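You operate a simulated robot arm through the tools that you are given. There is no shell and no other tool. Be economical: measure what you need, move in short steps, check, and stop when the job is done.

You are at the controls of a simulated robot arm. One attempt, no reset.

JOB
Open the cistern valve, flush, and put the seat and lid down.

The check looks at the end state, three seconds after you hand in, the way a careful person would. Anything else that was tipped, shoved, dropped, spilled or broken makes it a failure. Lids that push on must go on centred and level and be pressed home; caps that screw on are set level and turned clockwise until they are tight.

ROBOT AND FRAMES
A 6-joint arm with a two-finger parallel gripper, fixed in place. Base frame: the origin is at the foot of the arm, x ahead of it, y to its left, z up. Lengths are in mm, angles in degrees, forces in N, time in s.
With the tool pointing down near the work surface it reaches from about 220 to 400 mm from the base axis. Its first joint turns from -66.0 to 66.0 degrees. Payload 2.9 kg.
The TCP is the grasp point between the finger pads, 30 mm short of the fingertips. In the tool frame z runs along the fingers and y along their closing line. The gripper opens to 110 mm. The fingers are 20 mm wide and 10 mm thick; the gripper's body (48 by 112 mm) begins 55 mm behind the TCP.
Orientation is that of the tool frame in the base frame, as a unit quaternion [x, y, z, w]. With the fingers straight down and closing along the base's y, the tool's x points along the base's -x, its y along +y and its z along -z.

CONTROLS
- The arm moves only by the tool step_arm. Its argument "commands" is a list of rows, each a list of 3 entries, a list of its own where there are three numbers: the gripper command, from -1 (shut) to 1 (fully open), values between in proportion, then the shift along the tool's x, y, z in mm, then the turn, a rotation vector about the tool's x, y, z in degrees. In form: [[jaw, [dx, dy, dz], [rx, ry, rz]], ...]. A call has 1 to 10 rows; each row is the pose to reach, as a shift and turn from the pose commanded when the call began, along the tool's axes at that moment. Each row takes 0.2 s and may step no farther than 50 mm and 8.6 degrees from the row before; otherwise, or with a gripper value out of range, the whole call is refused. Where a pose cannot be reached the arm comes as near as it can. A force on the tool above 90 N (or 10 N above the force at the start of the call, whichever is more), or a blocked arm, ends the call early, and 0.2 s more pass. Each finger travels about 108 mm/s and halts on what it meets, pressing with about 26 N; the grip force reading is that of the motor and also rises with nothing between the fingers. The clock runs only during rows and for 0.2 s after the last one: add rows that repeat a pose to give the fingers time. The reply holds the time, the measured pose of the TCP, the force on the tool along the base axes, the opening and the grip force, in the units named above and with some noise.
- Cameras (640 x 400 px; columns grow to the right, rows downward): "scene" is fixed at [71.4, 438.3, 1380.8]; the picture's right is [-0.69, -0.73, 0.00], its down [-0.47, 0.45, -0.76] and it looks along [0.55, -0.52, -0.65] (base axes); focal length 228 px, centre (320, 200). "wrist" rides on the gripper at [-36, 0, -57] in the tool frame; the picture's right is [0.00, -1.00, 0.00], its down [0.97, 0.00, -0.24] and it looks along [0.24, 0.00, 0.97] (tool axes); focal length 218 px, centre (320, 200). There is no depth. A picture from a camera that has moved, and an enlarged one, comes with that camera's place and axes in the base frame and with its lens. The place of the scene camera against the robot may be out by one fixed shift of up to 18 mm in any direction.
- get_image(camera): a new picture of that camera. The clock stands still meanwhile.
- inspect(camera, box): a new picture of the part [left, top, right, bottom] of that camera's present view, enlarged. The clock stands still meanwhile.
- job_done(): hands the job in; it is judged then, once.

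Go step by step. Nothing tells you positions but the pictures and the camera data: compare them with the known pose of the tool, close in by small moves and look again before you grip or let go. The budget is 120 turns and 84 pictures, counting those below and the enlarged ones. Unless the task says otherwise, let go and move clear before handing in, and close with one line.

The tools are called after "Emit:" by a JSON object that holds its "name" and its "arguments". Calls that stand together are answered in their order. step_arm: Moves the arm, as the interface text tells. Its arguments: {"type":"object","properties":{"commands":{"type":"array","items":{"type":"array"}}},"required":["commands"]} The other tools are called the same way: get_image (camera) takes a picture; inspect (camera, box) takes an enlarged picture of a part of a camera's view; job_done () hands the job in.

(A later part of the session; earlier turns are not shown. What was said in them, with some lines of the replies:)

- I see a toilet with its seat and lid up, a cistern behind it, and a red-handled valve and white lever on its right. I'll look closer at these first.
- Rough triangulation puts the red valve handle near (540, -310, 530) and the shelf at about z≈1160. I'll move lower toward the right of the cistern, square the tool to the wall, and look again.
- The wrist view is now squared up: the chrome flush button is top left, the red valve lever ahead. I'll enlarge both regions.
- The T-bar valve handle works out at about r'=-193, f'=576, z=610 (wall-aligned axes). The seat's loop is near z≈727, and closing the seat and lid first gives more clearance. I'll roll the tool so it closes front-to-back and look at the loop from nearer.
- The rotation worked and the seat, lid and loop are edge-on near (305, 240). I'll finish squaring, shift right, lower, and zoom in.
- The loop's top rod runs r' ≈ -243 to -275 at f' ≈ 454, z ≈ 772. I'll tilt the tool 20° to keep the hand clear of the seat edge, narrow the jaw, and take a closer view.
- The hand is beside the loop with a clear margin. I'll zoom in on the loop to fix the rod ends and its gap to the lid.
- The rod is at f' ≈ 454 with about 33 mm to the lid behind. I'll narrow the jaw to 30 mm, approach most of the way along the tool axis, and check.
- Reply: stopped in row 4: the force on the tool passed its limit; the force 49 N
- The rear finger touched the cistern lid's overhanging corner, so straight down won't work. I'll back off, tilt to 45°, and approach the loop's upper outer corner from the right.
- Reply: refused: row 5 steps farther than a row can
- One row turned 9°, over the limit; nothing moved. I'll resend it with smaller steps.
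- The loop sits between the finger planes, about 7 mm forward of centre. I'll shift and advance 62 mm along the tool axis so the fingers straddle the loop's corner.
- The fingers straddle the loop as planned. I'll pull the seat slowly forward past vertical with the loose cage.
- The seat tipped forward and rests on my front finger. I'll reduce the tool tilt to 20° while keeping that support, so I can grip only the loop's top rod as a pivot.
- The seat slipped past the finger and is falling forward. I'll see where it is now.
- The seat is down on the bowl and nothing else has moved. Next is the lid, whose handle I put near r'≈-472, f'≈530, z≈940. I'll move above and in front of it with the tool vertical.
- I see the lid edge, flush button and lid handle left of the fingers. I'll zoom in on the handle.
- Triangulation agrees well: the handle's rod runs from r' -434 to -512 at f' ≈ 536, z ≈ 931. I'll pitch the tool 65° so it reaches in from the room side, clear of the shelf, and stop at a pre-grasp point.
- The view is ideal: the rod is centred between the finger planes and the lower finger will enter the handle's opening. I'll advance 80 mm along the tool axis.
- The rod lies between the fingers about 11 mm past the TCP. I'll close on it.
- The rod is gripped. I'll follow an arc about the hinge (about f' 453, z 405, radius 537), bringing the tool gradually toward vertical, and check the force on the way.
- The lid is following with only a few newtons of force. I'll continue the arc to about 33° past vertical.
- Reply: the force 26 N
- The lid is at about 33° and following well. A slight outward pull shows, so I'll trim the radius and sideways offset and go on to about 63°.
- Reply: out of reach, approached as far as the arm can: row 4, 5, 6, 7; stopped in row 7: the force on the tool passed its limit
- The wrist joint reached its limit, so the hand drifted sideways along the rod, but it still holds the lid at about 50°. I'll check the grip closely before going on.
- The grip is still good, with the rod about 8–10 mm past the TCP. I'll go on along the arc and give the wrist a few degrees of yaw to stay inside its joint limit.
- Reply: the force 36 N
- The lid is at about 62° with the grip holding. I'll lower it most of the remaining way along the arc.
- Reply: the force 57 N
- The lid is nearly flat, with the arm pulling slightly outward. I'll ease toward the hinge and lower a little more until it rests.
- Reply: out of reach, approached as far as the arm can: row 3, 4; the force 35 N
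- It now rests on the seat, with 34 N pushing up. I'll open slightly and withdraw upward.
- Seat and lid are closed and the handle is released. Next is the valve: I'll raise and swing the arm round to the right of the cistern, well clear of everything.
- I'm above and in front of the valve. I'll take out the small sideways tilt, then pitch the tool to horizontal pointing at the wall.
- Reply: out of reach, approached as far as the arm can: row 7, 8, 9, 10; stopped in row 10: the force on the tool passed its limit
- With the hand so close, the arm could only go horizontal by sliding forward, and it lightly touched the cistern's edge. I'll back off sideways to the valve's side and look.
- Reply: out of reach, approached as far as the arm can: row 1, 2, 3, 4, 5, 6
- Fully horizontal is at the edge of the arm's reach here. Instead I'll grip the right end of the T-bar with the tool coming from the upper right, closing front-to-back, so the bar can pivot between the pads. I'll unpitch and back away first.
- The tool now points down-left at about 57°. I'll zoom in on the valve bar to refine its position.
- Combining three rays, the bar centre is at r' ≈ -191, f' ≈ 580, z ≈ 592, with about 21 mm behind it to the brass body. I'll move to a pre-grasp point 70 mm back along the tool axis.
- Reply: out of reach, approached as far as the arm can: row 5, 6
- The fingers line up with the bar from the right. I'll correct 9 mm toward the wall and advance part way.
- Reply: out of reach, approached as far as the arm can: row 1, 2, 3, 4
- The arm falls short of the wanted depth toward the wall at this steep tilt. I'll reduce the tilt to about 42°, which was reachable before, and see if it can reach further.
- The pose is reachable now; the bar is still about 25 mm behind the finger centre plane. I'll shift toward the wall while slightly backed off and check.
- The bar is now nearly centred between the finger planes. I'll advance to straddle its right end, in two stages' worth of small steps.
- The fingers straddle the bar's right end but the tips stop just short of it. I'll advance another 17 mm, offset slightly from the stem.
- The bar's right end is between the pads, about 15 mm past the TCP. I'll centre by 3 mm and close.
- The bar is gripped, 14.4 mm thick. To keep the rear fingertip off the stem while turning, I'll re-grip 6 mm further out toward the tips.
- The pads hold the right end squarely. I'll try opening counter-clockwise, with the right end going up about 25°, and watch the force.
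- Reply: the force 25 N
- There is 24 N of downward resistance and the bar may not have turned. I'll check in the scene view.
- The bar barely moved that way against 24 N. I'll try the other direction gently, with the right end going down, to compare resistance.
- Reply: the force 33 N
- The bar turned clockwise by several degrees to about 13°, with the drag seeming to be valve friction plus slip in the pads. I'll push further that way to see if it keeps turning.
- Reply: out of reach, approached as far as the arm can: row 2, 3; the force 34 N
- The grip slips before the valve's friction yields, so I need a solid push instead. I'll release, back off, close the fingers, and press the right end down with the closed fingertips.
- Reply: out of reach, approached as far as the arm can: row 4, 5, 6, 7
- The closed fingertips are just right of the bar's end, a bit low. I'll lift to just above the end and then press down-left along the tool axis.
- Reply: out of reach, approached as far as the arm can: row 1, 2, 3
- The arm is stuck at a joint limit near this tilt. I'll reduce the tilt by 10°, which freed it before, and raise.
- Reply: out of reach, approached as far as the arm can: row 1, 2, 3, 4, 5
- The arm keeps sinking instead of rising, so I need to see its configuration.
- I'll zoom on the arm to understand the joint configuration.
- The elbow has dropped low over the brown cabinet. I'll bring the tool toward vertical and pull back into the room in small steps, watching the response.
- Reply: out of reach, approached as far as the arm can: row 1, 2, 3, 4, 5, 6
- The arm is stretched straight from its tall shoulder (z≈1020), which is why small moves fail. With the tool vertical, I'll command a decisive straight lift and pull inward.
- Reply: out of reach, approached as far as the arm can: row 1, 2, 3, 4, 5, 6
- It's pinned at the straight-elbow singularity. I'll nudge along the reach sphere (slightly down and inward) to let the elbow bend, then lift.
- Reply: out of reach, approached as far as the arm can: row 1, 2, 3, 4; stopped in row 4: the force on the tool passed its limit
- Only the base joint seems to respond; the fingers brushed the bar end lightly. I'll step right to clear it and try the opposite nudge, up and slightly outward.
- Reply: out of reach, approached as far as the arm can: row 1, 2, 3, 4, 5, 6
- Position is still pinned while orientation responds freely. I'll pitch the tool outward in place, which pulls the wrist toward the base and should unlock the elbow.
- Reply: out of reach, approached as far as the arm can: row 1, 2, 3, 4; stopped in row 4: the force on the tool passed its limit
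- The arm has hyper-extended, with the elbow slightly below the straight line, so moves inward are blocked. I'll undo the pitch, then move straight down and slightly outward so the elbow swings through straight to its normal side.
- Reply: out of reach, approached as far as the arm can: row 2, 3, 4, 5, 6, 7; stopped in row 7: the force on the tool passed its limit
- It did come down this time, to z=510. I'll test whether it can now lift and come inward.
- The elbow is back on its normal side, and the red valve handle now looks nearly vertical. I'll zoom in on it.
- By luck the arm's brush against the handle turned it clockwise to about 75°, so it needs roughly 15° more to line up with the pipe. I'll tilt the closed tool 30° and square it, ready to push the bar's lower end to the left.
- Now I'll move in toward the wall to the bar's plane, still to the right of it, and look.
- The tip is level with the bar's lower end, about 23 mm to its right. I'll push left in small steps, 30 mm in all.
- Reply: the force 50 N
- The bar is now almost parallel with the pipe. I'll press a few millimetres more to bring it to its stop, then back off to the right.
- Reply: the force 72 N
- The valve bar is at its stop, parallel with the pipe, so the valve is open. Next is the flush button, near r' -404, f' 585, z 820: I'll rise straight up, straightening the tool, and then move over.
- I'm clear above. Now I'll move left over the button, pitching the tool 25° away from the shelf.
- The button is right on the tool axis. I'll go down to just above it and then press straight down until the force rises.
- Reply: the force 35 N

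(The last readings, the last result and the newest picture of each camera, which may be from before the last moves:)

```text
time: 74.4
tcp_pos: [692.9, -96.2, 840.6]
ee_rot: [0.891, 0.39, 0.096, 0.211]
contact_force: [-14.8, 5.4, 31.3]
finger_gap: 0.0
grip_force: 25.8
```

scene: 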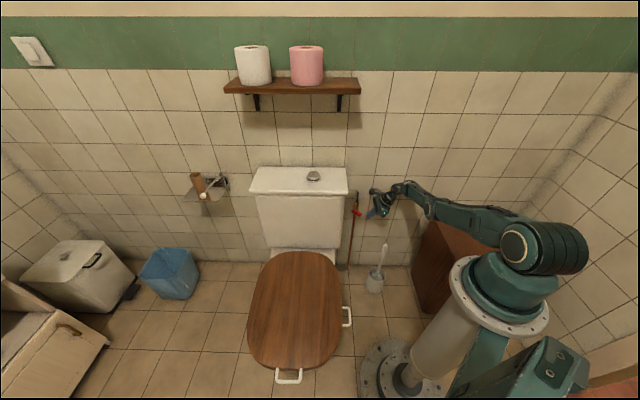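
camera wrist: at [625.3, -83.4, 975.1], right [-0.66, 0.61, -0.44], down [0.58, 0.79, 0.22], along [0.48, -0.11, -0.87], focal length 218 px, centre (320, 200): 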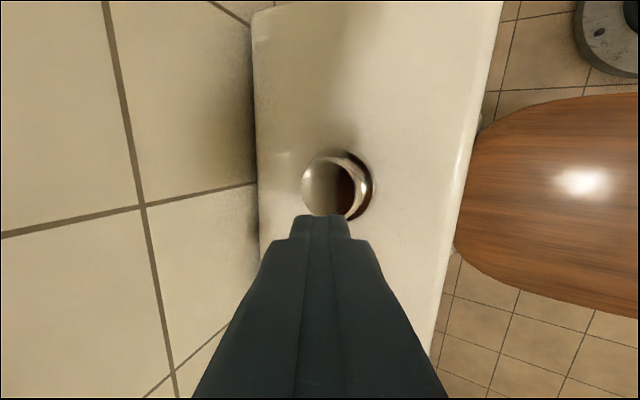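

Contact with 31 N. I'll press further and see whether it travels.

Emit:
{"name": "step_arm", "arguments": {"commands": [[-1, [0, -1, 3], [0, 0, 0]], [-1, [0, -2.5, 6], [0, 0, 0]], [-1, [0, -4, 9], [0, 0, 0]], [-1, [0, -5, 12], [0, 0, 0]], [-1, [0, -5, 12], [0, 0, 0]], [-1, [0, -5, 12], [0, 0, 0]]]}}

Emit:
{"name": "inspect", "arguments": {"camera": "wrist", "box": [220, 120, 420, 260]}}

```text
time: 75.8
tcp_pos: [697.4, -97.5, 837.7]
ee_rot: [0.89, 0.388, 0.104, 0.215]
contact_force: [-22.5, 4.1, 65.9]
finger_gap: 0.1
grip_force: 26.0
```

```text
2.86 times, centred on (320, 190) of wrist
camera zoom: at [654.6, -108.2, 887.4], right [-0.65, 0.61, -0.46], down [0.57, 0.79, 0.23], along [0.5, -0.12, -0.86], focal length 624 px, centre (320, 229)
```

zoom: 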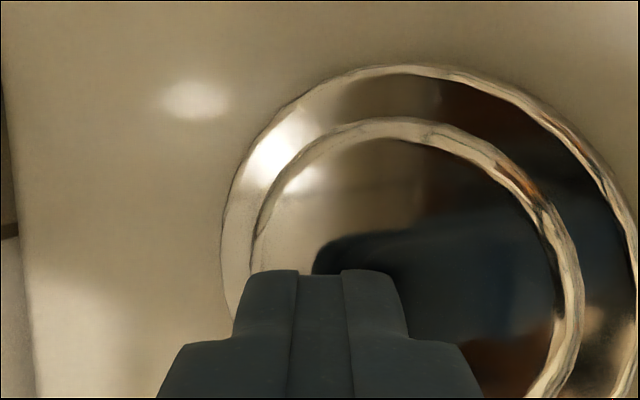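

The button is fully down, flush in its collar, holding 66 N. I'll hold briefly, then lift clear and check.

Emit:
{"name": "step_arm", "arguments": {"commands": [[-1, [0, 0, 0], [0, 0, 0]], [-1, [0, 0, 0], [0, 0, 0]], [-1, [0, 0, 0], [0, 0, 0]], [-1, [0, 5, -12], [0, 0, 0]], [-1, [0, 14, -35], [0, 0, 0]], [-1, [0, 15, -70], [0, 0, 0]], [-1, [0, 5, -110], [0, 0, 0]], [-1, [0, -10, -150], [0, 0, 0]]]}}

Emit:
{"name": "get_image", "arguments": {"camera": "wrist"}}

```text
time: 77.6
tcp_pos: [635.9, -45.2, 951.1]
ee_rot: [0.892, 0.392, 0.092, 0.206]
contact_force: [0.6, 0.7, -0.5]
finger_gap: 0.0
grip_force: 26.3
```

```text
3 pictures are left
camera wrist: at [594.7, -55.7, 1001.3], right [-0.66, 0.61, -0.44], down [0.58, 0.79, 0.22], along [0.48, -0.11, -0.87], focal length 218 px, centre (320, 200)
```

wrist: 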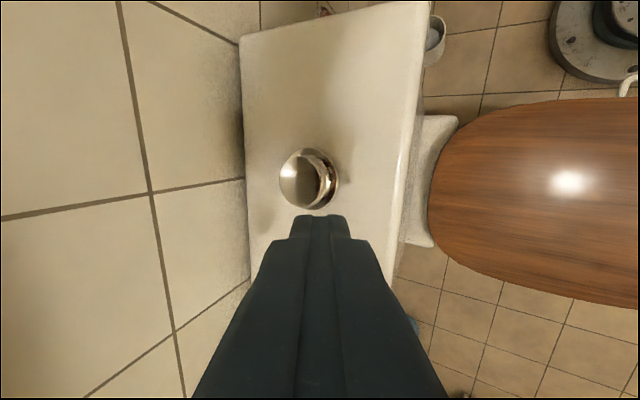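

The button has sprung back after a full press. I'll move clear of the cistern and take a last look at the whole room.

Emit:
{"name": "step_arm", "arguments": {"commands": [[-0.5, [-30, -30, -10], [4, 0, 0]], [-0.5, [-60, -60, -20], [8, 0, 0]], [-0.5, [-100, -80, -20], [12, 0, 0]], [-0.5, [-140, -95, -20], [16, 0, 0]], [-0.5, [-180, -105, -20], [20, 0, 0]]]}}

Emit:
{"name": "get_image", "arguments": {"camera": "scene"}}

Emit:
{"name": "inspect", "arguments": {"camera": "scene", "box": [230, 170, 390, 390]}}

```text
time: 78.8
tcp_pos: [438.3, -106.3, 922.3]
ee_rot: [0.914, 0.402, 0.023, 0.05]
contact_force: [1.1, 0.1, -0.4]
finger_gap: 27.7
grip_force: 0.1
```

```text
2 pictures are left
```

scene: 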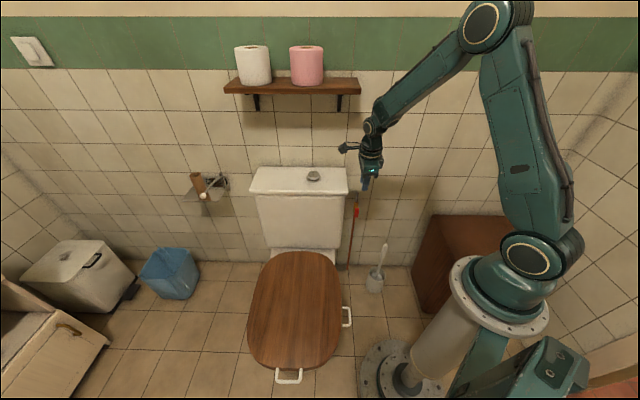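

```text
1.82 times, centred on (310, 280) of scene
camera zoom: at [71.4, 438.4, 1380.8], right [-0.69, -0.73, 0.0], down [-0.47, 0.45, -0.76], along [0.55, -0.52, -0.65], focal length 414 px, centre (338, 54)
```

zoom: 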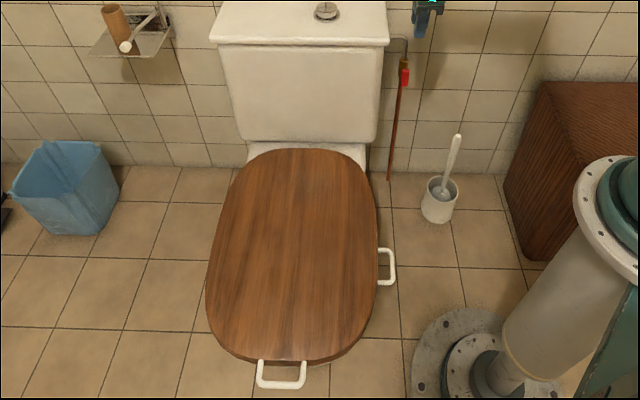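

The lid and seat are down flat, the valve handle is in line with the pipe, the button has been pressed and released, and everything else stands as it was. Handing in.

Emit:
{"name": "job_done", "arguments": {}}

```text
The job is handed in.
```

The cistern valve is open, the toilet is flushed, and the seat and lid are down. I judged the flush by the button, which I pressed fully home and which sprang back; the lid was already shut, so I couldn't see the bowl. The seat slipped off my finger and dropped the last part of the way, and the arm brushed the cistern, but the final pictures show nothing damaged or out of place.
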